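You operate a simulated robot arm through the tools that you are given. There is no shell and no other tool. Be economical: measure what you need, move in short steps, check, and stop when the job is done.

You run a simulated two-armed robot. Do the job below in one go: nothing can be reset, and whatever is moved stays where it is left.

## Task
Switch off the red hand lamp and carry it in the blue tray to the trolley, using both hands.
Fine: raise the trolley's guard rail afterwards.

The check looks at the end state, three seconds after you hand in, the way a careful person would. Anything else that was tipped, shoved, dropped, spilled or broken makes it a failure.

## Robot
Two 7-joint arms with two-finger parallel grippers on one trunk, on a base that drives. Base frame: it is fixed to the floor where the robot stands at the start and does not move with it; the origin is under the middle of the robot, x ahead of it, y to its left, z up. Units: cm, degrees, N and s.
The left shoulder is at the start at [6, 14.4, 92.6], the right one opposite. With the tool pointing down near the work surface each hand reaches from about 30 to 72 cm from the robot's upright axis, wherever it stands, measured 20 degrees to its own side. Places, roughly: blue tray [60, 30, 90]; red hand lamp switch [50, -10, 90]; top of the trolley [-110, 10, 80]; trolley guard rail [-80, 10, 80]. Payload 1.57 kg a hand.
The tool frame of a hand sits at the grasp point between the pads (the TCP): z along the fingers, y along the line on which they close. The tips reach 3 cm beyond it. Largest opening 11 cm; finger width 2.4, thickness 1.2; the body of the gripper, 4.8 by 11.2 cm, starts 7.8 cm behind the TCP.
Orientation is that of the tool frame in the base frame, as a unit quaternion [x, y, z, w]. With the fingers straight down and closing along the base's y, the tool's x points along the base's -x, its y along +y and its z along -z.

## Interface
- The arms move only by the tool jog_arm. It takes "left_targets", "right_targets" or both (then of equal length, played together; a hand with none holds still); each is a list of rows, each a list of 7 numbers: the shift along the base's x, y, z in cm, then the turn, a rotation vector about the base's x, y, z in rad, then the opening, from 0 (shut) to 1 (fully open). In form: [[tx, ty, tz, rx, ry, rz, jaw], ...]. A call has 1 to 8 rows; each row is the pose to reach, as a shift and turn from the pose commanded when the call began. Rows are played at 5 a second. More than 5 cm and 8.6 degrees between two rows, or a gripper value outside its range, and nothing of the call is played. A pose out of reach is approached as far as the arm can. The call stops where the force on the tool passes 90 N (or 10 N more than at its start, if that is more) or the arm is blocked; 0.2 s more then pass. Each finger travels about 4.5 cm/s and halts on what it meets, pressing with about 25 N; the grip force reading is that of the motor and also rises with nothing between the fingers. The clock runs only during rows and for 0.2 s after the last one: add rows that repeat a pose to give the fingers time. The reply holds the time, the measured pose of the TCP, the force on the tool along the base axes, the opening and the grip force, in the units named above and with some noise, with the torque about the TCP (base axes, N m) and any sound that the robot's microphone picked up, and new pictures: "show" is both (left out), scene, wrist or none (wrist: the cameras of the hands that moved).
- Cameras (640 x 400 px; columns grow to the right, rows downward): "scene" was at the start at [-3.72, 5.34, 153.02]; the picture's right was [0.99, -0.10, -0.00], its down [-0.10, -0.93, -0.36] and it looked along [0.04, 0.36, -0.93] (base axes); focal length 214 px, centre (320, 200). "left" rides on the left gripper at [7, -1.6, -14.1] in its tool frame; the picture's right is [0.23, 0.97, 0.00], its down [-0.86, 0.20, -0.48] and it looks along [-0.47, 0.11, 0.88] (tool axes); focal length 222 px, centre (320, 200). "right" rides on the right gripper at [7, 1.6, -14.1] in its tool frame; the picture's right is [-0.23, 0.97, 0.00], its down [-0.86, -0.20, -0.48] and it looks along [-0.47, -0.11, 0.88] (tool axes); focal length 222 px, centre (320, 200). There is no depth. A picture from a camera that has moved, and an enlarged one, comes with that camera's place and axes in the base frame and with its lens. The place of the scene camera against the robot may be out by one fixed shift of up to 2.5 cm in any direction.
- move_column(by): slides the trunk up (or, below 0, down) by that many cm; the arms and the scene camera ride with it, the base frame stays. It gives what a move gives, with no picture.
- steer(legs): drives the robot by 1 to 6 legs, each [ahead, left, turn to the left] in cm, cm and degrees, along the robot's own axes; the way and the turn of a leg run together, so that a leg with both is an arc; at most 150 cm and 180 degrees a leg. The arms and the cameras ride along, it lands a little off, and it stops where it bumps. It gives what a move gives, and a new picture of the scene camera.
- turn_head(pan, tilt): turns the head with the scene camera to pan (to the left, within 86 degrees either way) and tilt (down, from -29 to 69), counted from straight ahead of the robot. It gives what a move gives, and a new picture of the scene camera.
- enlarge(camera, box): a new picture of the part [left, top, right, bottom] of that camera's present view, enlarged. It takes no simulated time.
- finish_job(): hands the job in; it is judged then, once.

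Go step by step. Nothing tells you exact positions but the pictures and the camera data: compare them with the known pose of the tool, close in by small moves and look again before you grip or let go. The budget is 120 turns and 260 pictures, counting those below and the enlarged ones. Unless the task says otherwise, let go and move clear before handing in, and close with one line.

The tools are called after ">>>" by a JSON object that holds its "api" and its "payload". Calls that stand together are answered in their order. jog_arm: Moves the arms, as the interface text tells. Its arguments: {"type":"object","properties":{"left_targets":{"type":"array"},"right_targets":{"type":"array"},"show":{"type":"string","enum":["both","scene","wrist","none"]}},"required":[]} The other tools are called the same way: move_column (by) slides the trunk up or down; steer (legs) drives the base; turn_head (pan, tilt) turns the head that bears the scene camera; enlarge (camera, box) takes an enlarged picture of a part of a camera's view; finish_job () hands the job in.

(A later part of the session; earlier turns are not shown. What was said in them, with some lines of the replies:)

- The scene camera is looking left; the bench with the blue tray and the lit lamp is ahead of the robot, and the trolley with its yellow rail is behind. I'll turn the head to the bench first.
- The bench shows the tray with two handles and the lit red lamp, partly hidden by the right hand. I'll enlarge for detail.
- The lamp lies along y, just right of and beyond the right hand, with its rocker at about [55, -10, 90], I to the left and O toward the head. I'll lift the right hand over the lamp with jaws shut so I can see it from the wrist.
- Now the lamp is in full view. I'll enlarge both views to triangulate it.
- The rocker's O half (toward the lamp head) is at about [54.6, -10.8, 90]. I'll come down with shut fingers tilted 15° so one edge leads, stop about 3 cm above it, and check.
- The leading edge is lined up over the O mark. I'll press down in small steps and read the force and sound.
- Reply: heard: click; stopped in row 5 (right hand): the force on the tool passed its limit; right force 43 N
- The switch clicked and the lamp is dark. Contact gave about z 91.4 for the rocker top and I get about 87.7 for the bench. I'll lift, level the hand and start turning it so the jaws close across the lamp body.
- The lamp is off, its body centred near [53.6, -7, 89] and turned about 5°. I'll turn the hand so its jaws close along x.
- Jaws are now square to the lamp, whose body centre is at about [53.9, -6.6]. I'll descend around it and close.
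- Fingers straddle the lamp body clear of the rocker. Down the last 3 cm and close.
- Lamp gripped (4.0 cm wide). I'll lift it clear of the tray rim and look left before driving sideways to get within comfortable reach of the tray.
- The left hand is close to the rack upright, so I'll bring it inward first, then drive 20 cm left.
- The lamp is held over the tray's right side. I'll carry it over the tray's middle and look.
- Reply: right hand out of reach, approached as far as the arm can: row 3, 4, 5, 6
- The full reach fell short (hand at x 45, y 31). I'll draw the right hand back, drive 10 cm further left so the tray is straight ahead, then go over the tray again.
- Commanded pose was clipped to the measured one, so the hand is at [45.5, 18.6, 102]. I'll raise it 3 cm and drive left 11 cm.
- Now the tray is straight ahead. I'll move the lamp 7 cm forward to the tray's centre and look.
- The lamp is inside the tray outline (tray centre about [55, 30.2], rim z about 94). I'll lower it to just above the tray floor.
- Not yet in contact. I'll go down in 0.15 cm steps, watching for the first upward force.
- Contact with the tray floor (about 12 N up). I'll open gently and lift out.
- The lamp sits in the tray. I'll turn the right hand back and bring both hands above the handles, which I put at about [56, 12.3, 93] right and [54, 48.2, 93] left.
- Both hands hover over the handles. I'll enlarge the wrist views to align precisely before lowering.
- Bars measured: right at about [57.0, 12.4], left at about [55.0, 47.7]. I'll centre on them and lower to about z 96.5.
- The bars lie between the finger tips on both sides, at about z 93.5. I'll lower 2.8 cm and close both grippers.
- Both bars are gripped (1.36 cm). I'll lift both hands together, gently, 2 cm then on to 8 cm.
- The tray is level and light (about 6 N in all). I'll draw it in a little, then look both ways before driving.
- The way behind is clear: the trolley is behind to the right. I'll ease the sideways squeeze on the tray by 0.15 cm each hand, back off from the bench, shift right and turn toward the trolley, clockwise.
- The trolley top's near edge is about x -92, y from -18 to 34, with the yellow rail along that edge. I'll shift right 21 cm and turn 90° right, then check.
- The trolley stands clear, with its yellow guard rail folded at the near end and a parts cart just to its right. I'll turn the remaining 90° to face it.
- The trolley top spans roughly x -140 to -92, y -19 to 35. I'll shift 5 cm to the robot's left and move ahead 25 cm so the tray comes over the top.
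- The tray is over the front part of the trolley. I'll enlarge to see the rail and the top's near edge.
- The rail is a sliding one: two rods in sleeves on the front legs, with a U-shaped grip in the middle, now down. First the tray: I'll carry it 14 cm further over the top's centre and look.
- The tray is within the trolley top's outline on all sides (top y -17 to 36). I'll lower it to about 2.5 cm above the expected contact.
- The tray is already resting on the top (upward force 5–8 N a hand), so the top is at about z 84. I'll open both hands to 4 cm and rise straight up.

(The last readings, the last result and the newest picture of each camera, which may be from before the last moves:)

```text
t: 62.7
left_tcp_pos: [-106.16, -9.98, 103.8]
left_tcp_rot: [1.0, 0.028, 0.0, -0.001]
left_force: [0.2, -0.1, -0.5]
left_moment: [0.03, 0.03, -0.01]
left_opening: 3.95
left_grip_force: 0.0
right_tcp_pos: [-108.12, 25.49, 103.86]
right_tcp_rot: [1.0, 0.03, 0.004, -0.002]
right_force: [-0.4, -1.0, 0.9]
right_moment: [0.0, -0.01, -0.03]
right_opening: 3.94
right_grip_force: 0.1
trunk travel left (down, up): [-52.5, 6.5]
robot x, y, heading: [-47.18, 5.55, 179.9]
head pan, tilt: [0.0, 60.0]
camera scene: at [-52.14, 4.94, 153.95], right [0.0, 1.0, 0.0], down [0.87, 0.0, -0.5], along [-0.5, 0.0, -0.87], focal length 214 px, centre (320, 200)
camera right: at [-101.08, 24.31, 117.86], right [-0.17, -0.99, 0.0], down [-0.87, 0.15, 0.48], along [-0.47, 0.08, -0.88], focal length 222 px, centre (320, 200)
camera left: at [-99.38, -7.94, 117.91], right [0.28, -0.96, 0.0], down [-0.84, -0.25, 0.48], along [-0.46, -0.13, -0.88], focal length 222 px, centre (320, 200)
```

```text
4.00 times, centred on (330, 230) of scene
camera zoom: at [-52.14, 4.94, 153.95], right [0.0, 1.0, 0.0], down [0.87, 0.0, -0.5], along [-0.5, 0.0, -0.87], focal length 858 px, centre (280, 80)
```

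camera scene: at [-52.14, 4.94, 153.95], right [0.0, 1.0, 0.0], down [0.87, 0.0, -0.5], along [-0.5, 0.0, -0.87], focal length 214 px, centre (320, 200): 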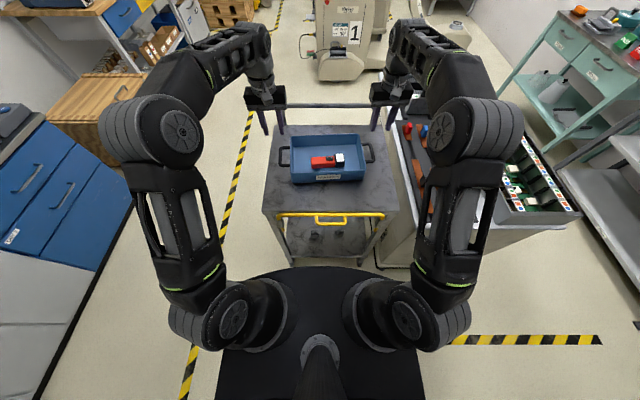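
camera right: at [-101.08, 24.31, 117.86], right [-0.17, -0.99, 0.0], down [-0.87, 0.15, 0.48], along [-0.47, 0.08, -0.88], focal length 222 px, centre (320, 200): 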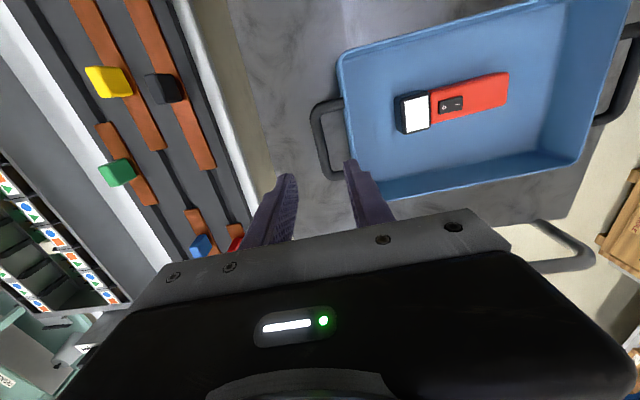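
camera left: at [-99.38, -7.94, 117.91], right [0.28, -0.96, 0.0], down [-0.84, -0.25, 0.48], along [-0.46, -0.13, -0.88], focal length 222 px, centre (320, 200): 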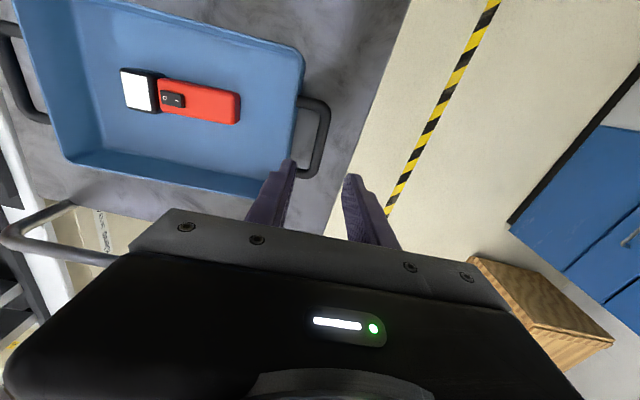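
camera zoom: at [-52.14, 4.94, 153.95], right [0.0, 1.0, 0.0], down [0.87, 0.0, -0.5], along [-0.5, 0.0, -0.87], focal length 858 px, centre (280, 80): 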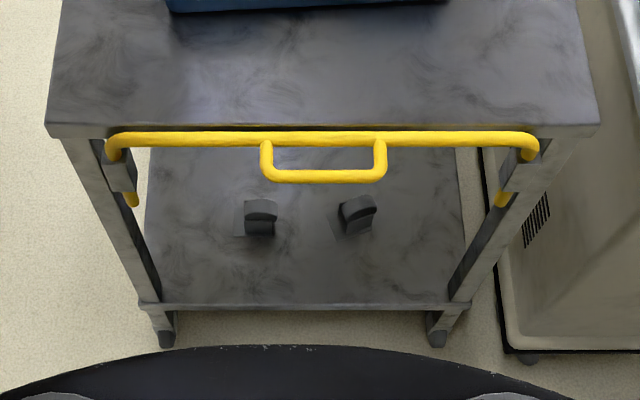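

Tray and lamp are set down cleanly. Now for the rail: I'll bring the hands back, the right one near the rail so its camera can show how the grip sits.

>>> {"api": "jog_arm", "payload": {"right_targets": [[4, -1, 1, 0, 0, 0, 0.36], [8, -2, 2, 0, 0, 0, 0.36], [12, -4, 2, 0, 0, 0, 0.36], [16, -6, 2, 0, 0, 0, 0.36], [20, -8, 2, 0, 0, 0, 0.36], [24, -10, 2, 0, 0, 0, 0.36], [26, -12, 2, 0, 0, 0, 0.36], [26, -12, 2, 0, 0, 0, 0.36]], "left_targets": [[3, -1, 2, 0, 0, 0, 0.36], [6, -2, 3, 0, 0, 0, 0.36], [9, -4, 3, 0, 0, 0, 0.36], [12, -6, 3, 0, 0, 0, 0.36], [15, -8, 3, 0, 0, 0, 0.36], [18, -10, 3, 0, 0, 0, 0.36], [18, -11, 3, 0, 0, 0, 0.36], [18, -11, 3, 0, 0, 0, 0.36]]}}

```text
t: 64.5
left_tcp_pos: [-87.98, -20.94, 106.72]
left_tcp_rot: [1.0, 0.028, 0.0, -0.001]
left_force: [-0.5, 0.1, 0.0]
left_moment: [0.03, 0.0, -0.02]
left_opening: 3.96
left_grip_force: 0.1
right_tcp_pos: [-81.99, 13.54, 105.67]
right_tcp_rot: [1.0, 0.03, 0.003, -0.001]
right_force: [0.5, 0.3, -0.1]
right_moment: [0.02, -0.04, -0.04]
right_opening: 3.96
right_grip_force: 0.0
trunk travel left (down, up): [-52.5, 6.5]
robot x, y, heading: [-47.23, 5.16, 180.1]
head pan, tilt: [0.0, 60.0]
camera scene: at [-52.15, 5.06, 153.96], right [0.0, 1.0, 0.0], down [0.87, 0.0, -0.5], along [-0.5, 0.0, -0.87], focal length 214 px, centre (320, 200)
camera right: at [-74.97, 12.38, 119.74], right [-0.17, -0.99, 0.0], down [-0.87, 0.15, 0.47], along [-0.47, 0.08, -0.88], focal length 222 px, centre (320, 200)
camera left: at [-81.27, -18.87, 120.83], right [0.28, -0.96, 0.0], down [-0.84, -0.25, 0.48], along [-0.46, -0.13, -0.88], focal length 222 px, centre (320, 200)
```

scene: 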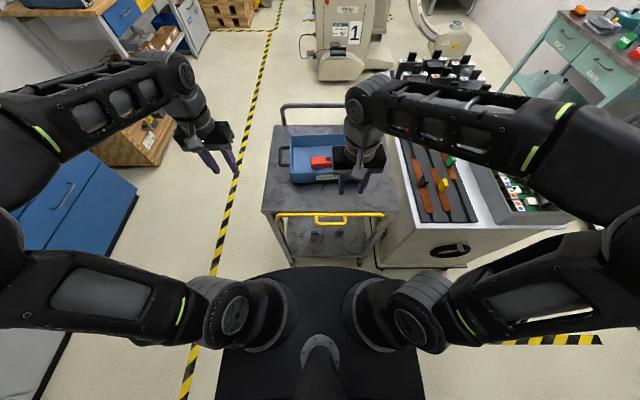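
right: 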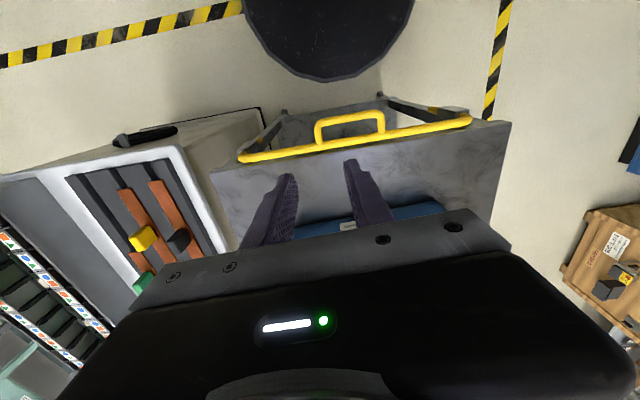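
left: 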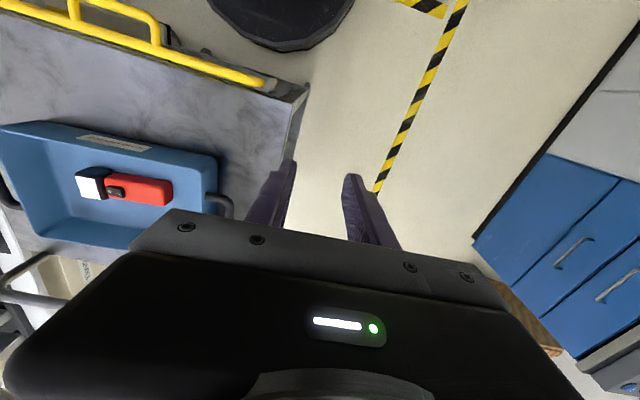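

The rail's grip loop sticks out horizontally toward me: outer bar near [-80.5, 8.7, 86], rail bar about 3.5 cm behind it. I'll back up 12 cm for comfortable reach and turn the right hand so its jaws close along x.

>>> {"api": "steer", "payload": {"legs": [[-12, 0, 0]]}}

>>> {"api": "jog_arm", "payload": {"right_targets": [[-1, -0.5, 0, 0, 0, -0.14, 0.4], [-2, -1, 0, 0, 0, -0.28, 0.4], [-4, -2, 0, 0, 0, -0.42, 0.4], [-6, -3, 0, 0, 0, -0.56, 0.4], [-8, -4, 0, 0, 0, -0.7, 0.4], [-9, -4.8, 0, 0, 0, -0.84, 0.4], [-10, -4.8, 0, 0, 0, -0.98, 0.4], [-10.5, -4.8, 0, 0, 0, -1.12, 0.4]], "show": "none"}}

>>> {"api": "jog_arm", "payload": {"right_targets": [[0, 0, -1, 0, 0, -0.13, 0.4], [0, 0, -2, 0, 0, -0.26, 0.4], [0, 0, -3, 0, 0, -0.39, 0.4], [0, 0, -4, 0, 0, -0.51, 0.4], [0, 0, -4, 0, 0, -0.51, 0.4]]}}

```text
t: 65.7
left_tcp_pos: [-75.93, -20.91, 106.79]
left_tcp_rot: [1.0, 0.029, -0.001, -0.001]
left_force: [0.3, -1.3, 0.3]
left_moment: [-0.04, 0.08, 0.01]
left_opening: 3.98
left_grip_force: 0.1
right_tcp_pos: [-69.89, 13.59, 105.72]
right_tcp_rot: [1.0, 0.03, 0.002, -0.001]
right_force: [-0.1, 0.0, -0.5]
right_moment: [0.01, 0.03, 0.04]
right_opening: 3.95
right_grip_force: 0.0
trunk travel left (down, up): [-52.5, 6.5]
robot x, y, heading: [-35.37, 5.34, 179.9]
head pan, tilt: [0.0, 60.0]
camera scene: at [-39.95, 5.03, 153.96], right [0.0, 1.0, 0.0], down [0.87, 0.0, -0.5], along [-0.5, 0.0, -0.87], focal length 214 px, centre (320, 200)
```

scene: 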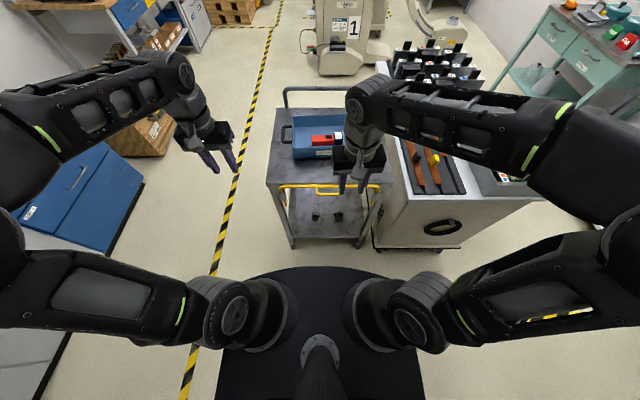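

```text
t: 67.5
left_tcp_pos: [-76.03, -20.94, 106.77]
left_tcp_rot: [1.0, 0.029, 0.0, -0.001]
left_force: [0.3, 0.0, -1.1]
left_moment: [0.0, -0.02, 0.0]
left_opening: 3.96
left_grip_force: 0.0
right_tcp_pos: [-80.53, 8.77, 105.65]
right_tcp_rot: [0.861, -0.508, 0.003, 0.0]
right_force: [0.1, 0.6, -1.0]
right_moment: [0.01, 0.0, 0.02]
right_opening: 4.39
right_grip_force: 0.1
trunk travel left (down, up): [-52.5, 6.5]
robot x, y, heading: [-35.16, 4.96, 179.8]
head pan, tilt: [0.0, 60.0]
```

```text
t: 68.7
left_tcp_pos: [-76.06, -20.85, 106.72]
left_tcp_rot: [1.0, 0.028, 0.0, 0.0]
left_force: [-0.5, -0.6, -0.6]
left_moment: [0.01, 0.04, 0.03]
left_opening: 3.96
left_grip_force: 0.0
right_tcp_pos: [-80.59, 8.78, 101.59]
right_tcp_rot: [-0.707, 0.708, -0.002, -0.002]
right_force: [-0.6, -0.6, -0.6]
right_moment: [-0.01, -0.01, -0.05]
right_opening: 4.4
right_grip_force: 0.1
trunk travel left (down, up): [-52.5, 6.5]
robot x, y, heading: [-35.17, 5.29, 179.8]
head pan, tilt: [0.0, 60.0]
camera scene: at [-40.15, 5.03, 153.96], right [0.0, 1.0, 0.0], down [0.87, 0.0, -0.5], along [-0.5, 0.0, -0.87], focal length 214 px, centre (320, 200)
camera right: at [-82.13, 1.92, 115.75], right [-0.97, 0.23, 0.0], down [0.2, 0.86, 0.47], along [0.11, 0.46, -0.88], focal length 222 px, centre (320, 200)
```

scene: 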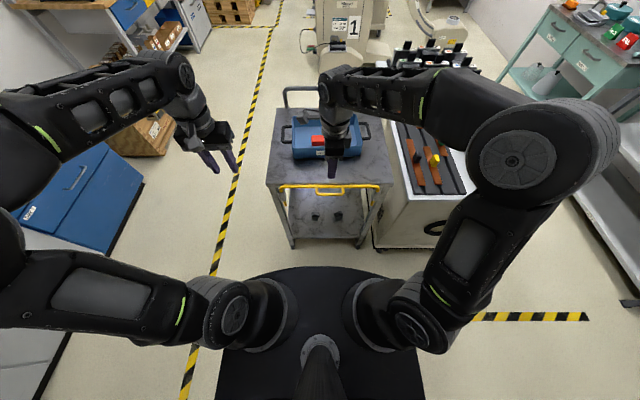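
right: 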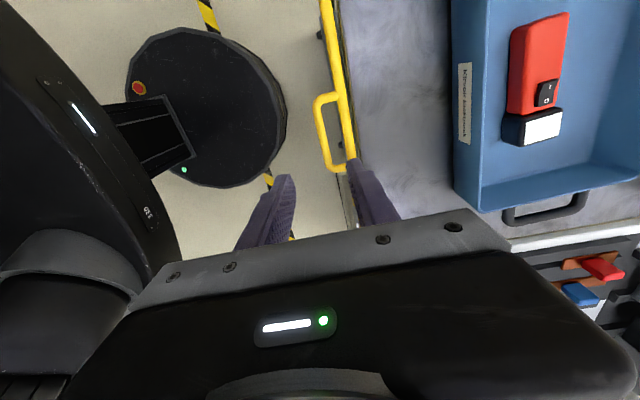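

>>> {"api": "enlarge", "payload": {"camera": "right", "box": [240, 70, 400, 170]}}

>>> {"api": "enlarge", "payload": {"camera": "scene", "box": [260, 165, 404, 255]}}

```text
4.00 times, centred on (320, 120) of right
camera zoom: at [-82.13, 1.92, 115.75], right [-0.97, 0.23, 0.0], down [0.2, 0.86, 0.47], along [0.11, 0.46, -0.88], focal length 888 px, centre (320, 520)
```

zoom: 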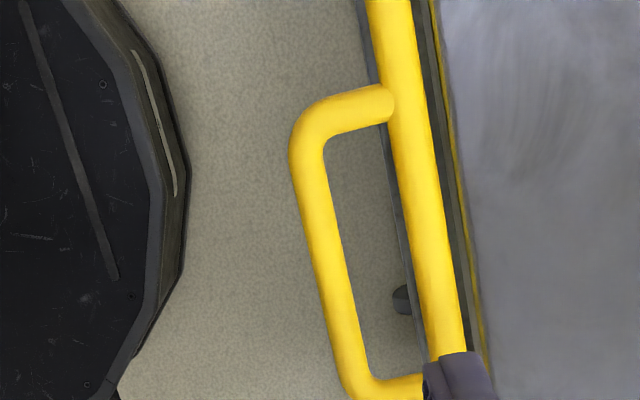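

```text
4.44 times, centred on (332, 210) of scene
camera zoom: at [-40.15, 5.03, 153.96], right [0.0, 1.0, 0.0], down [0.87, 0.0, -0.5], along [-0.5, 0.0, -0.87], focal length 953 px, centre (267, 156)
```

zoom: 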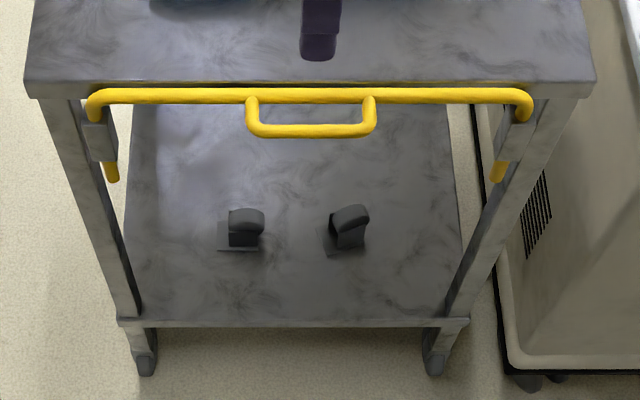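

The loop is clear: outer bar at x≈-80.8, about z 84, loop centre y≈8.8, with about a 2.3 cm gap to the rail. I'll narrow the jaws to 2.6 cm and come down to just above the bar.

>>> {"api": "jog_arm", "payload": {"right_targets": [[-0.05, 0, -4, 0, 0, 0, 0.236], [-0.05, 0, -8, 0, 0, 0, 0.236], [-0.05, 0, -12, 0, 0, 0, 0.236], [-0.05, 0, -12, 0, 0, 0, 0.236]], "show": "wrist"}}

>>> {"api": "enlarge", "payload": {"camera": "right", "box": [240, 100, 400, 200]}}

>>> {"api": "enlarge", "payload": {"camera": "scene", "box": [284, 165, 380, 225]}}

```text
t: 69.7
left_tcp_pos: [-76.08, -20.87, 106.75]
left_tcp_rot: [1.0, 0.029, -0.001, 0.0]
left_force: [-0.2, 0.1, -0.6]
left_moment: [0.04, 0.01, 0.02]
left_opening: 3.96
left_grip_force: 0.1
right_tcp_pos: [-80.52, 8.8, 89.57]
right_tcp_rot: [-0.707, 0.707, -0.004, -0.001]
right_force: [0.5, 0.2, 0.2]
right_moment: [-0.02, 0.04, -0.04]
right_opening: 2.6
right_grip_force: 0.1
trunk travel left (down, up): [-52.5, 6.5]
robot x, y, heading: [-35.15, 5.17, 179.8]
head pan, tilt: [0.0, 60.0]
camera right: at [-82.1, 1.92, 103.77], right [-0.97, 0.23, 0.0], down [0.2, 0.86, 0.47], along [0.11, 0.46, -0.88], focal length 222 px, centre (320, 200)
```

right: 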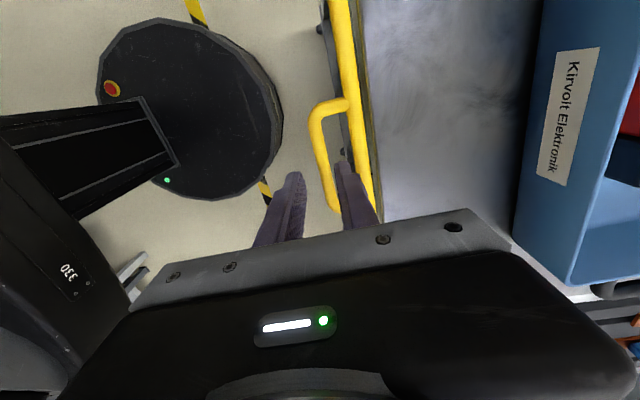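

```text
4.00 times, centred on (320, 150) of right
camera zoom: at [-82.1, 1.92, 103.77], right [-0.97, 0.23, 0.0], down [0.2, 0.86, 0.47], along [0.11, 0.46, -0.88], focal length 888 px, centre (320, 400)
```

zoom: 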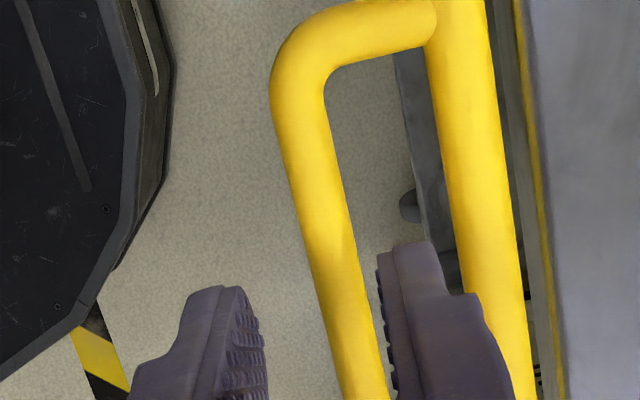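

```text
6.67 times, centred on (332, 195) of scene
camera zoom: at [-40.12, 5.04, 153.96], right [0.0, 1.0, 0.0], down [0.87, 0.0, -0.5], along [-0.5, 0.0, -0.87], focal length 1430 px, centre (240, 233)
```

zoom: 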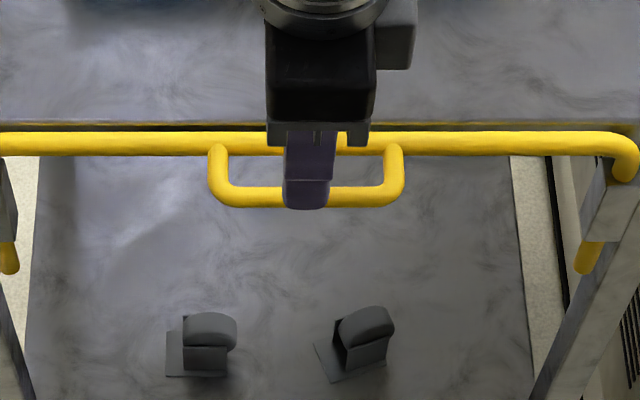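

Slight correction of 0.2 cm toward the trolley, then down so the tips pass about 1 cm below the bar; watching the force.

>>> {"api": "jog_arm", "payload": {"right_targets": [[-0.2, 0, -1.5, 0, 0, 0, 0.236], [-0.2, 0, -3, 0, 0, 0, 0.236], [-0.2, 0, -4.2, 0, 0, 0, 0.236], [-0.2, 0, -4.2, 0, 0, 0, 0.236]], "show": "wrist"}}

>>> {"api": "enlarge", "payload": {"camera": "right", "box": [240, 100, 400, 200]}}

>>> {"api": "enlarge", "payload": {"camera": "scene", "box": [284, 165, 380, 225]}}

```text
t: 70.7
left_tcp_pos: [-76.19, -20.94, 106.77]
left_tcp_rot: [1.0, 0.029, 0.0, -0.001]
left_force: [0.0, -0.5, -0.2]
left_moment: [0.0, 0.01, 0.0]
left_opening: 3.96
left_grip_force: 0.0
right_tcp_pos: [-80.92, 8.82, 85.29]
right_tcp_rot: [-0.706, 0.708, -0.002, -0.002]
right_force: [0.1, -0.3, -0.8]
right_moment: [0.03, 0.01, -0.01]
right_opening: 2.61
right_grip_force: 0.1
trunk travel left (down, up): [-52.5, 6.5]
robot x, y, heading: [-35.22, 5.4, 179.8]
head pan, tilt: [0.0, 60.0]
camera right: at [-82.43, 1.93, 99.52], right [-0.97, 0.23, 0.0], down [0.2, 0.86, 0.47], along [0.11, 0.46, -0.88], focal length 222 px, centre (320, 200)
```

right: 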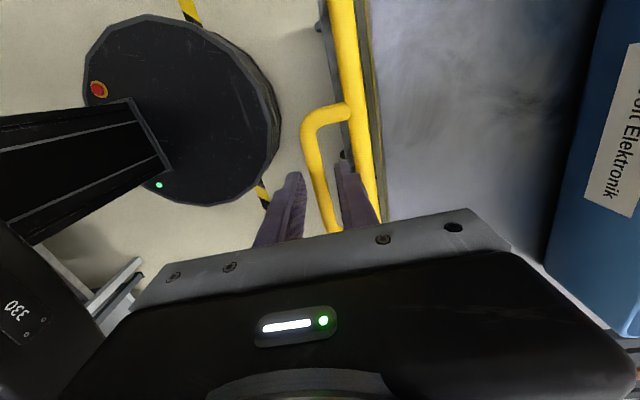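

```text
4.00 times, centred on (320, 150) of right
camera zoom: at [-82.43, 1.93, 99.52], right [-0.97, 0.23, 0.0], down [0.2, 0.86, 0.47], along [0.11, 0.46, -0.88], focal length 888 px, centre (320, 400)
```

zoom: 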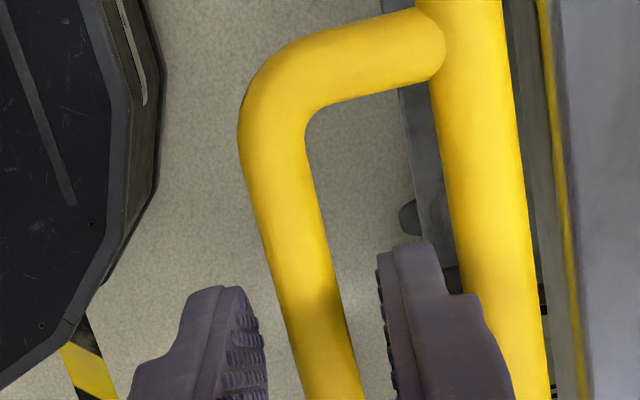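

```text
6.67 times, centred on (332, 195) of scene
camera zoom: at [-40.14, 5.02, 153.96], right [0.0, 1.0, 0.0], down [0.87, 0.0, -0.5], along [-0.5, 0.0, -0.87], focal length 1430 px, centre (240, 233)
```

zoom: 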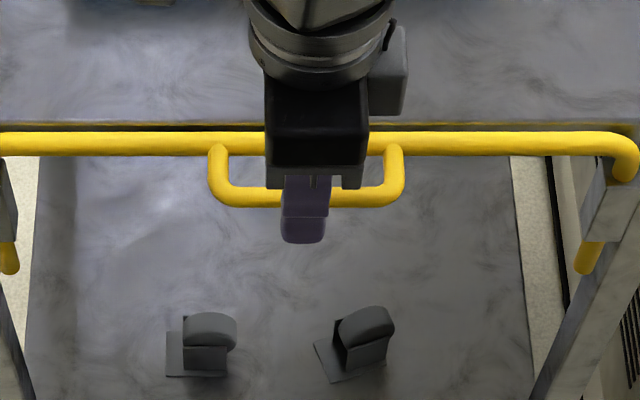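

The bar sits between the fingers, free of contact. Close on it.

>>> {"api": "jog_arm", "payload": {"right_targets": [[0, 0, 0, 0, 0, 0, 0.1], [0, 0, 0, 0, 0, 0, 0], [0, 0, 0, 0, 0, 0, 0], [0, 0, 0, 0, 0, 0, 0]], "show": "none"}}

>>> {"api": "jog_arm", "payload": {"right_targets": [[0, 0, 0.7, 0, 0, 0, 0], [0, 0, 1.4, 0, 0, 0, 0], [0, 0, 2.2, 0, 0, 0, 0], [0, 0, 3, 0, 0, 0, 0]], "show": "scene"}}

>>> {"api": "enlarge", "payload": {"camera": "scene", "box": [260, 155, 404, 245]}}

```text
t: 71.7
left_tcp_pos: [-76.05, -20.93, 106.72]
left_tcp_rot: [1.0, 0.029, 0.0, -0.001]
left_force: [0.4, -0.2, 0.2]
left_moment: [-0.03, -0.03, 0.01]
left_opening: 4.01
left_grip_force: 0.1
right_tcp_pos: [-80.77, 8.8, 85.53]
right_tcp_rot: [0.708, -0.706, 0.002, 0.001]
right_force: [2.1, -0.3, -1.6]
right_moment: [-0.09, -0.06, 0.02]
right_opening: 1.19
right_grip_force: 29.0
trunk travel left (down, up): [-52.5, 6.5]
robot x, y, heading: [-35.24, 5.19, 179.9]
head pan, tilt: [0.0, 60.0]
```

```text
t: 72.7
left_tcp_pos: [-76.02, -20.85, 106.75]
left_tcp_rot: [1.0, 0.029, -0.001, -0.001]
left_force: [0.7, 0.2, 0.8]
left_moment: [0.0, -0.04, 0.03]
left_opening: 3.94
left_grip_force: 0.1
right_tcp_pos: [-80.84, 8.8, 88.5]
right_tcp_rot: [0.707, -0.707, 0.003, 0.001]
right_force: [3.7, -0.7, -4.8]
right_moment: [0.38, 0.04, 0.07]
right_opening: 1.18
right_grip_force: 29.1
trunk travel left (down, up): [-52.5, 6.5]
robot x, y, heading: [-35.33, 5.31, 179.7]
head pan, tilt: [0.0, 60.0]
camera scene: at [-40.14, 5.01, 153.96], right [0.0, 1.0, 0.0], down [0.87, 0.0, -0.5], along [-0.5, 0.0, -0.87], focal length 214 px, centre (320, 200)
```

scene: 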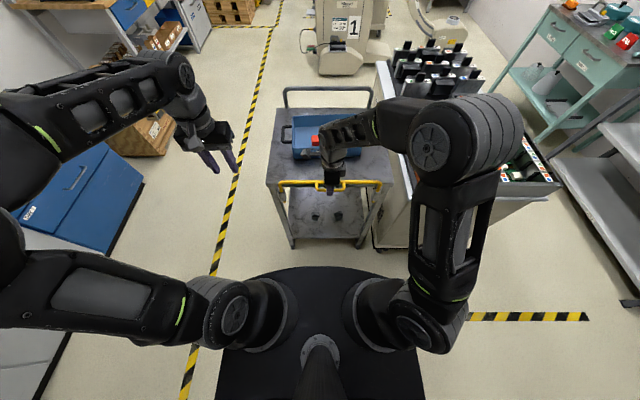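

```text
4.44 times, centred on (332, 200) of scene
camera zoom: at [-40.14, 5.01, 153.96], right [0.0, 1.0, 0.0], down [0.87, 0.0, -0.5], along [-0.5, 0.0, -0.87], focal length 953 px, centre (267, 200)
```

zoom: 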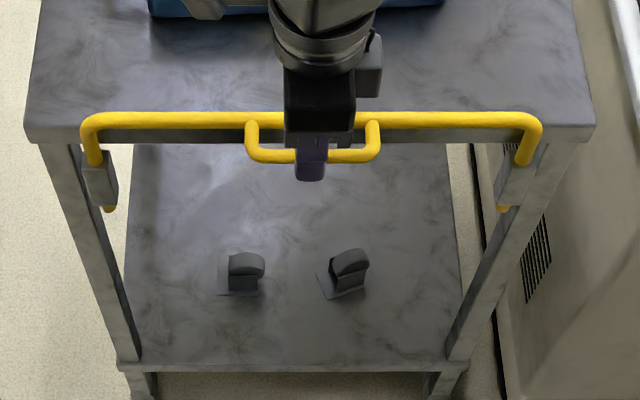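

The rail slides up with the hand (about 5 N). I'll go on in small steps, listening for a latch.

>>> {"api": "jog_arm", "payload": {"right_targets": [[0, 0, 0.7, 0, 0, 0, 0], [0, 0, 1.4, 0, 0, 0, 0], [0, 0, 2.1, 0, 0, 0, 0], [0, 0, 2.8, 0, 0, 0, 0]], "show": "none"}}

>>> {"api": "enlarge", "payload": {"camera": "scene", "box": [260, 155, 404, 245]}}

```text
t: 73.7
left_tcp_pos: [-76.11, -20.87, 106.78]
left_tcp_rot: [1.0, 0.029, -0.001, 0.0]
left_force: [0.3, 0.2, 1.6]
left_moment: [-0.02, -0.04, 0.0]
left_opening: 3.98
left_grip_force: 0.0
right_tcp_pos: [-80.74, 8.84, 91.18]
right_tcp_rot: [-0.707, 0.707, -0.003, 0.0]
right_force: [3.9, 0.9, -5.3]
right_moment: [0.16, -0.01, 0.03]
right_opening: 1.18
right_grip_force: 29.4
trunk travel left (down, up): [-52.5, 6.5]
robot x, y, heading: [-35.45, 5.14, 179.9]
head pan, tilt: [0.0, 60.0]
```

```text
4.44 times, centred on (332, 200) of scene
camera zoom: at [-40.14, 5.03, 153.96], right [0.0, 1.0, 0.0], down [0.87, 0.0, -0.5], along [-0.5, 0.0, -0.87], focal length 953 px, centre (267, 200)
```

zoom: 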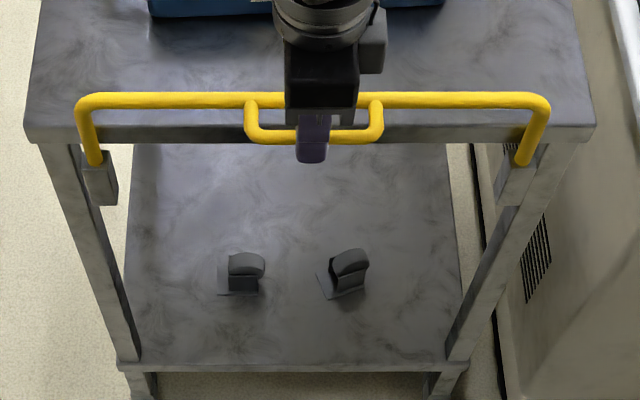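

>>> {"api": "jog_arm", "payload": {"right_targets": [[0, 0, 0.4, 0, 0, 0, 0], [0, 0, 0.8, 0, 0, 0, 0], [0, 0, 1.2, 0, 0, 0, 0], [0, 0, 1.6, 0, 0, 0, 0], [0, 0, 2.0, 0, 0, 0, 0]], "show": "none"}}

>>> {"api": "enlarge", "payload": {"camera": "scene", "box": [260, 145, 404, 235]}}

```text
t: 74.9
left_tcp_pos: [-76.18, -20.9, 106.62]
left_tcp_rot: [1.0, 0.029, 0.001, -0.001]
left_force: [0.4, -0.5, 0.4]
left_moment: [0.01, 0.02, 0.05]
left_opening: 3.96
left_grip_force: 0.0
right_tcp_pos: [-80.7, 8.81, 93.06]
right_tcp_rot: [0.707, -0.707, 0.004, -0.002]
right_force: [2.1, -1.4, -26.4]
right_moment: [-0.01, -0.07, 0.11]
right_opening: 1.19
right_grip_force: 29.2
trunk travel left (down, up): [-52.5, 6.5]
robot x, y, heading: [-35.27, 4.93, 180.0]
head pan, tilt: [0.0, 60.0]
```

```text
4.44 times, centred on (332, 190) of scene
camera zoom: at [-40.32, 5.02, 153.93], right [0.0, 1.0, 0.0], down [0.87, 0.0, -0.5], along [-0.5, 0.0, -0.87], focal length 953 px, centre (267, 244)
```

zoom: 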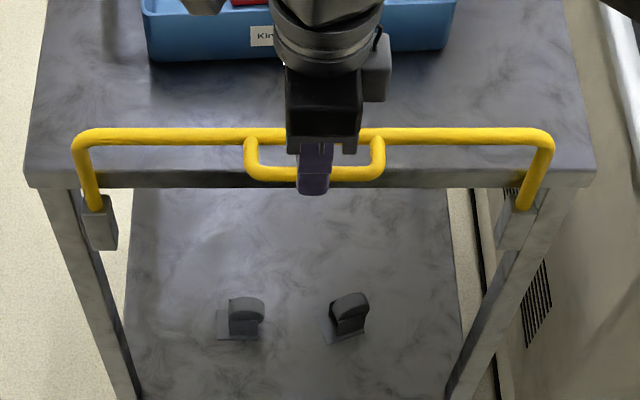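

Resistance has risen to 26 N: a stop or a detent, and no click yet. I'll pull slightly further and see.

>>> {"api": "jog_arm", "payload": {"right_targets": [[0, 0, 0.2, 0, 0, 0, 0], [0, 0, 0.4, 0, 0, 0, 0], [0, 0, 0.4, 0, 0, 0, 0]], "show": "none"}}

>>> {"api": "enlarge", "payload": {"camera": "scene", "box": [260, 145, 404, 235]}}

```text
t: 75.7
left_tcp_pos: [-76.2, -20.9, 106.78]
left_tcp_rot: [1.0, 0.029, 0.001, -0.001]
left_force: [0.1, -0.1, 0.1]
left_moment: [-0.02, 0.02, 0.02]
left_opening: 3.96
left_grip_force: 0.1
right_tcp_pos: [-80.76, 8.89, 93.57]
right_tcp_rot: [-0.707, 0.707, -0.003, 0.0]
right_force: [4.7, 0.5, -26.1]
right_moment: [0.06, -0.14, 0.04]
right_opening: 1.18
right_grip_force: 28.8
trunk travel left (down, up): [-52.5, 6.5]
robot x, y, heading: [-35.12, 5.76, 180.0]
head pan, tilt: [0.0, 60.0]
```

```text
4.44 times, centred on (332, 190) of scene
camera zoom: at [-40.28, 5.05, 153.95], right [0.0, 1.0, 0.0], down [0.87, 0.0, -0.5], along [-0.5, 0.0, -0.87], focal length 953 px, centre (267, 244)
```

zoom: 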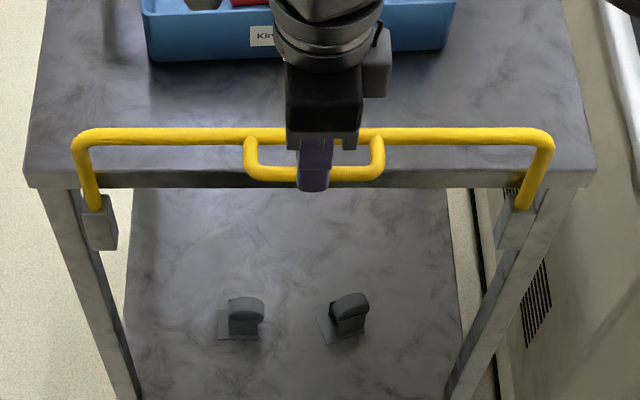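

The fingers now just slip on the bar, so the rail is at its upper stop. I'll ease down gently to see whether it holds by itself.

>>> {"api": "jog_arm", "payload": {"right_targets": [[0, 0, -0.3, 0, 0, 0, 0], [0, 0, -0.6, 0, 0, 0, 0], [0, 0, -0.9, 0, 0, 0, 0], [0, 0, -0.9, 0, 0, 0, 0]], "show": "none"}}

>>> {"api": "enlarge", "payload": {"camera": "scene", "box": [260, 145, 404, 235]}}

```text
t: 76.7
left_tcp_pos: [-76.03, -20.85, 106.66]
left_tcp_rot: [1.0, 0.029, 0.0, -0.001]
left_force: [0.4, 0.6, -0.2]
left_moment: [0.0, 0.02, 0.03]
left_opening: 3.95
left_grip_force: 0.1
right_tcp_pos: [-80.69, 8.87, 92.79]
right_tcp_rot: [-0.706, 0.708, -0.002, -0.002]
right_force: [5.1, 7.2, 2.6]
right_moment: [-0.26, -0.08, 0.09]
right_opening: 1.17
right_grip_force: 29.0
trunk travel left (down, up): [-52.5, 6.5]
robot x, y, heading: [-35.08, 5.22, 180.0]
head pan, tilt: [0.0, 60.0]
```

```text
4.44 times, centred on (332, 190) of scene
camera zoom: at [-40.06, 5.13, 153.96], right [0.0, 1.0, 0.0], down [0.87, 0.0, -0.5], along [-0.5, 0.0, -0.87], focal length 953 px, centre (267, 244)
```

zoom: 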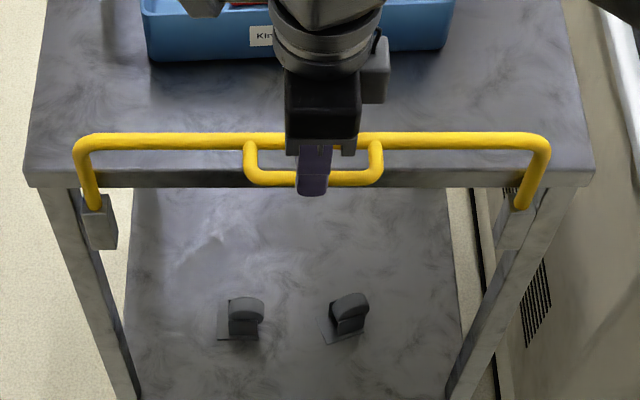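

The rail followed down slightly against friction (about 4 N friction versus 1 N weight), so it should hold by friction. I'll bring it back to the upper stop and then open the jaws.

>>> {"api": "jog_arm", "payload": {"right_targets": [[0, 0, 0.4, 0, 0, 0, 0], [0, 0, 0.8, 0, 0, 0, 0], [0, 0, 1.0, 0, 0, 0, 0], [0, 0, 1.0, 0, 0, 0, 0]], "show": "none"}}

>>> {"api": "enlarge", "payload": {"camera": "scene", "box": [260, 145, 404, 235]}}

```text
t: 77.7
left_tcp_pos: [-76.18, -20.94, 106.68]
left_tcp_rot: [1.0, 0.029, 0.001, -0.001]
left_force: [0.8, -0.6, -0.3]
left_moment: [-0.01, 0.03, -0.02]
left_opening: 3.97
left_grip_force: 0.2
right_tcp_pos: [-80.8, 8.84, 93.52]
right_tcp_rot: [0.707, -0.707, 0.003, -0.001]
right_force: [1.3, 1.0, -26.4]
right_moment: [0.04, -0.04, -0.01]
right_opening: 1.19
right_grip_force: 29.0
trunk travel left (down, up): [-52.5, 6.5]
robot x, y, heading: [-34.82, 5.53, 180.0]
head pan, tilt: [0.0, 60.0]
```

```text
4.44 times, centred on (332, 190) of scene
camera zoom: at [-40.35, 5.03, 153.92], right [0.0, 1.0, 0.0], down [0.87, 0.0, -0.5], along [-0.5, 0.0, -0.87], focal length 953 px, centre (267, 244)
```

zoom: 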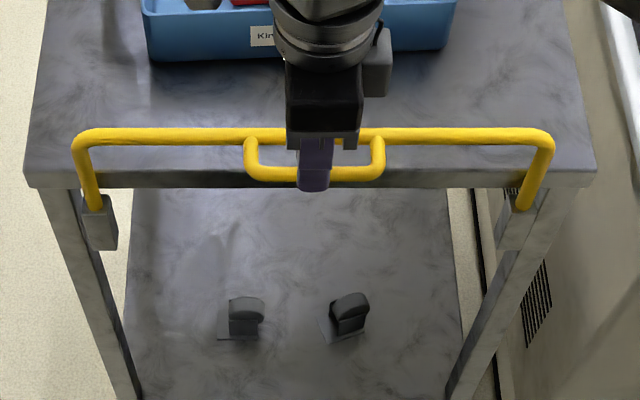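

At the upper stop again. I'll unload 0.25 cm and open to 2.6 cm without moving, and watch the rail.

>>> {"api": "jog_arm", "payload": {"right_targets": [[0, 0, -0.2, 0, 0, 0, 0], [0, 0, -0.2, 0, 0, 0, 0.15], [0, 0, -0.2, 0, 0, 0, 0.236], [0, 0, -0.2, 0, 0, 0, 0.236], [0, 0, -0.2, 0, 0, 0, 0.236], [0, 0, -0.2, 0, 0, 0, 0.236]], "show": "wrist"}}

>>> {"api": "enlarge", "payload": {"camera": "scene", "box": [260, 145, 404, 235]}}

```text
t: 79.1
left_tcp_pos: [-76.13, -20.92, 106.69]
left_tcp_rot: [1.0, 0.029, 0.0, 0.0]
left_force: [0.3, 0.5, -1.0]
left_moment: [0.03, 0.03, -0.01]
left_opening: 3.96
left_grip_force: 0.1
right_tcp_pos: [-80.7, 8.83, 93.5]
right_tcp_rot: [0.707, -0.707, 0.002, 0.002]
right_force: [-0.1, -0.1, -0.2]
right_moment: [0.0, 0.0, 0.02]
right_opening: 2.63
right_grip_force: 0.1
trunk travel left (down, up): [-52.5, 6.5]
robot x, y, heading: [-35.4, 5.57, 179.9]
head pan, tilt: [0.0, 60.0]
camera right: at [-82.38, 1.95, 107.65], right [-0.97, 0.23, 0.0], down [0.2, 0.86, 0.47], along [0.11, 0.46, -0.88], focal length 222 px, centre (320, 200)
```

right: 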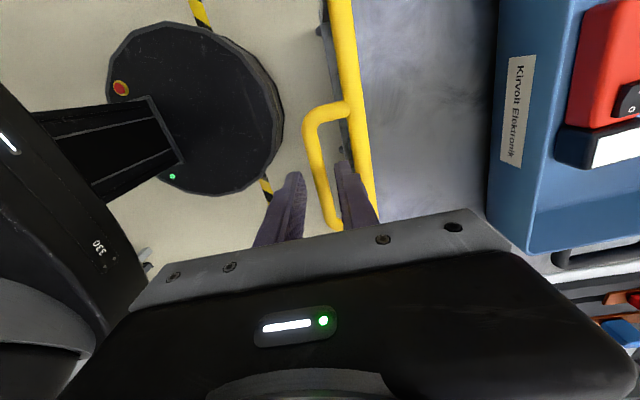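

```text
4.44 times, centred on (332, 190) of scene
camera zoom: at [-40.16, 5.02, 153.96], right [0.0, 1.0, 0.0], down [0.87, 0.0, -0.5], along [-0.5, 0.0, -0.87], focal length 953 px, centre (267, 244)
```

zoom: 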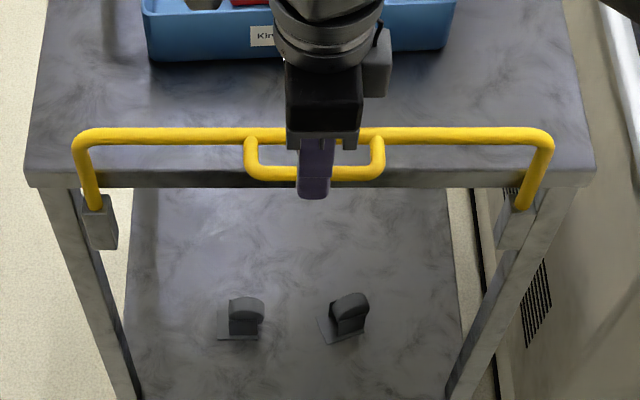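

The rail stays up on its own. I'll withdraw the fingers straight up and recheck.

>>> {"api": "jog_arm", "payload": {"right_targets": [[0, 0, 1, 0, 0, 0, 0.236], [0, 0, 2.5, 0, 0, 0, 0.236], [0, 0, 5, 0, 0, 0, 0.236], [0, 0, 9, 0, 0, 0, 0.236], [4, 2, 11, 0, 0, 0, 0.236], [8, 5, 11, 0, 0, 0, 0.236]], "show": "scene"}}

>>> {"api": "enlarge", "payload": {"camera": "scene", "box": [252, 80, 412, 240]}}

```text
t: 80.5
left_tcp_pos: [-76.08, -20.82, 106.8]
left_tcp_rot: [1.0, 0.028, 0.0, -0.001]
left_force: [0.2, 0.3, 0.6]
left_moment: [-0.03, 0.01, 0.0]
left_opening: 3.96
left_grip_force: 0.1
right_tcp_pos: [-72.63, 13.88, 104.68]
right_tcp_rot: [0.707, -0.707, 0.002, 0.001]
right_force: [0.1, 0.1, 0.7]
right_moment: [0.0, 0.01, 0.0]
right_opening: 2.59
right_grip_force: 0.0
trunk travel left (down, up): [-52.5, 6.5]
robot x, y, heading: [-35.5, 5.42, 179.8]
head pan, tilt: [0.0, 60.0]
camera scene: at [-40.08, 5.13, 153.96], right [0.0, 1.0, 0.0], down [0.87, 0.0, -0.5], along [-0.5, 0.0, -0.87], focal length 214 px, centre (320, 200)
```

scene: 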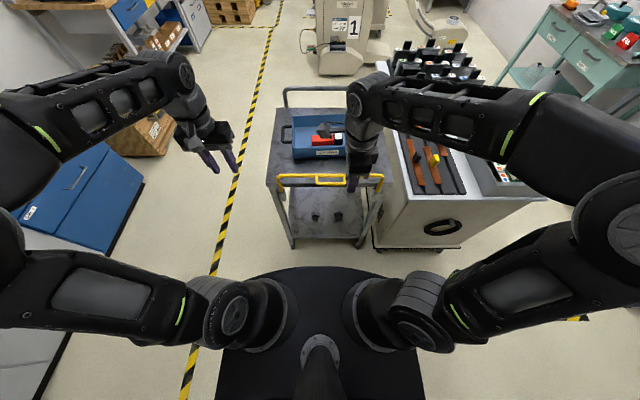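

```text
2.50 times, centred on (332, 160) of scene
camera zoom: at [-40.08, 5.13, 153.96], right [0.0, 1.0, 0.0], down [0.87, 0.0, -0.5], along [-0.5, 0.0, -0.87], focal length 536 px, centre (290, 300)
```

zoom: 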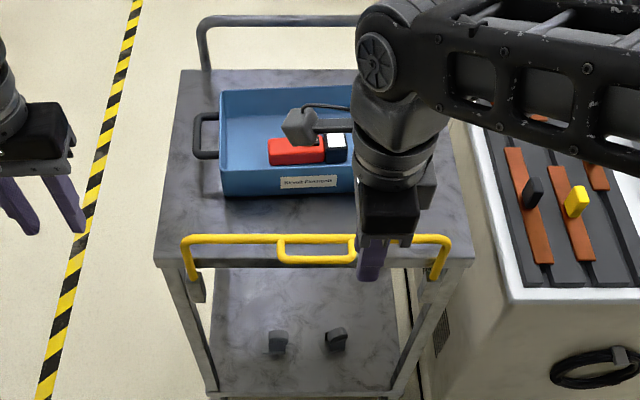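

The rail remains raised. I'll back off 20 cm for a clear last look.

>>> {"api": "steer", "payload": {"legs": [[-20, 0, 0]]}}

>>> {"api": "enlarge", "payload": {"camera": "scene", "box": [252, 60, 412, 220]}}

```text
t: 82.1
left_tcp_pos: [-55.94, -20.82, 106.82]
left_tcp_rot: [1.0, 0.03, -0.001, -0.001]
left_force: [0.3, -0.8, 0.0]
left_moment: [-0.03, 0.06, -0.03]
left_opening: 3.97
left_grip_force: 0.0
right_tcp_pos: [-52.48, 13.86, 104.69]
right_tcp_rot: [-0.707, 0.707, -0.003, -0.002]
right_force: [1.1, 0.2, -0.5]
right_moment: [0.02, 0.02, -0.01]
right_opening: 2.6
right_grip_force: 0.1
trunk travel left (down, up): [-52.5, 6.5]
robot x, y, heading: [-15.34, 5.28, 180.0]
head pan, tilt: [0.0, 60.0]
camera scene: at [-19.87, 5.0, 153.96], right [0.0, 1.0, 0.0], down [0.87, 0.0, -0.5], along [-0.5, 0.0, -0.87], focal length 214 px, centre (320, 200)
```

scene: 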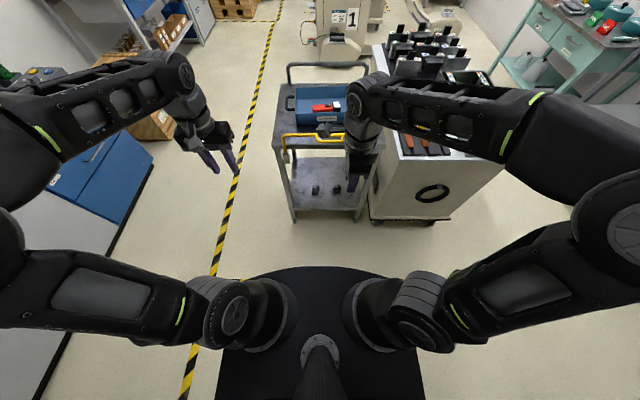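

```text
2.50 times, centred on (332, 140) of scene
camera zoom: at [-19.87, 5.0, 153.96], right [0.0, 1.0, 0.0], down [0.87, 0.0, -0.5], along [-0.5, 0.0, -0.87], focal length 536 px, centre (290, 350)
```

zoom: 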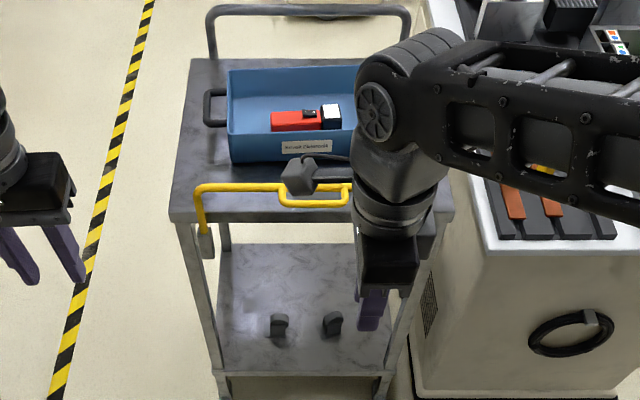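

The lamp is off in the tray on the trolley, the rail is up, and both hands are empty and clear. I'm handing in.

>>> {"api": "finish_job", "payload": {}}

```text
The job is handed in.
```

The red hand lamp is off and lying in the blue tray on the trolley, carried there with both hands, and the guard rail is up; it did not click into a latch but stayed at its upper stop after I let go.
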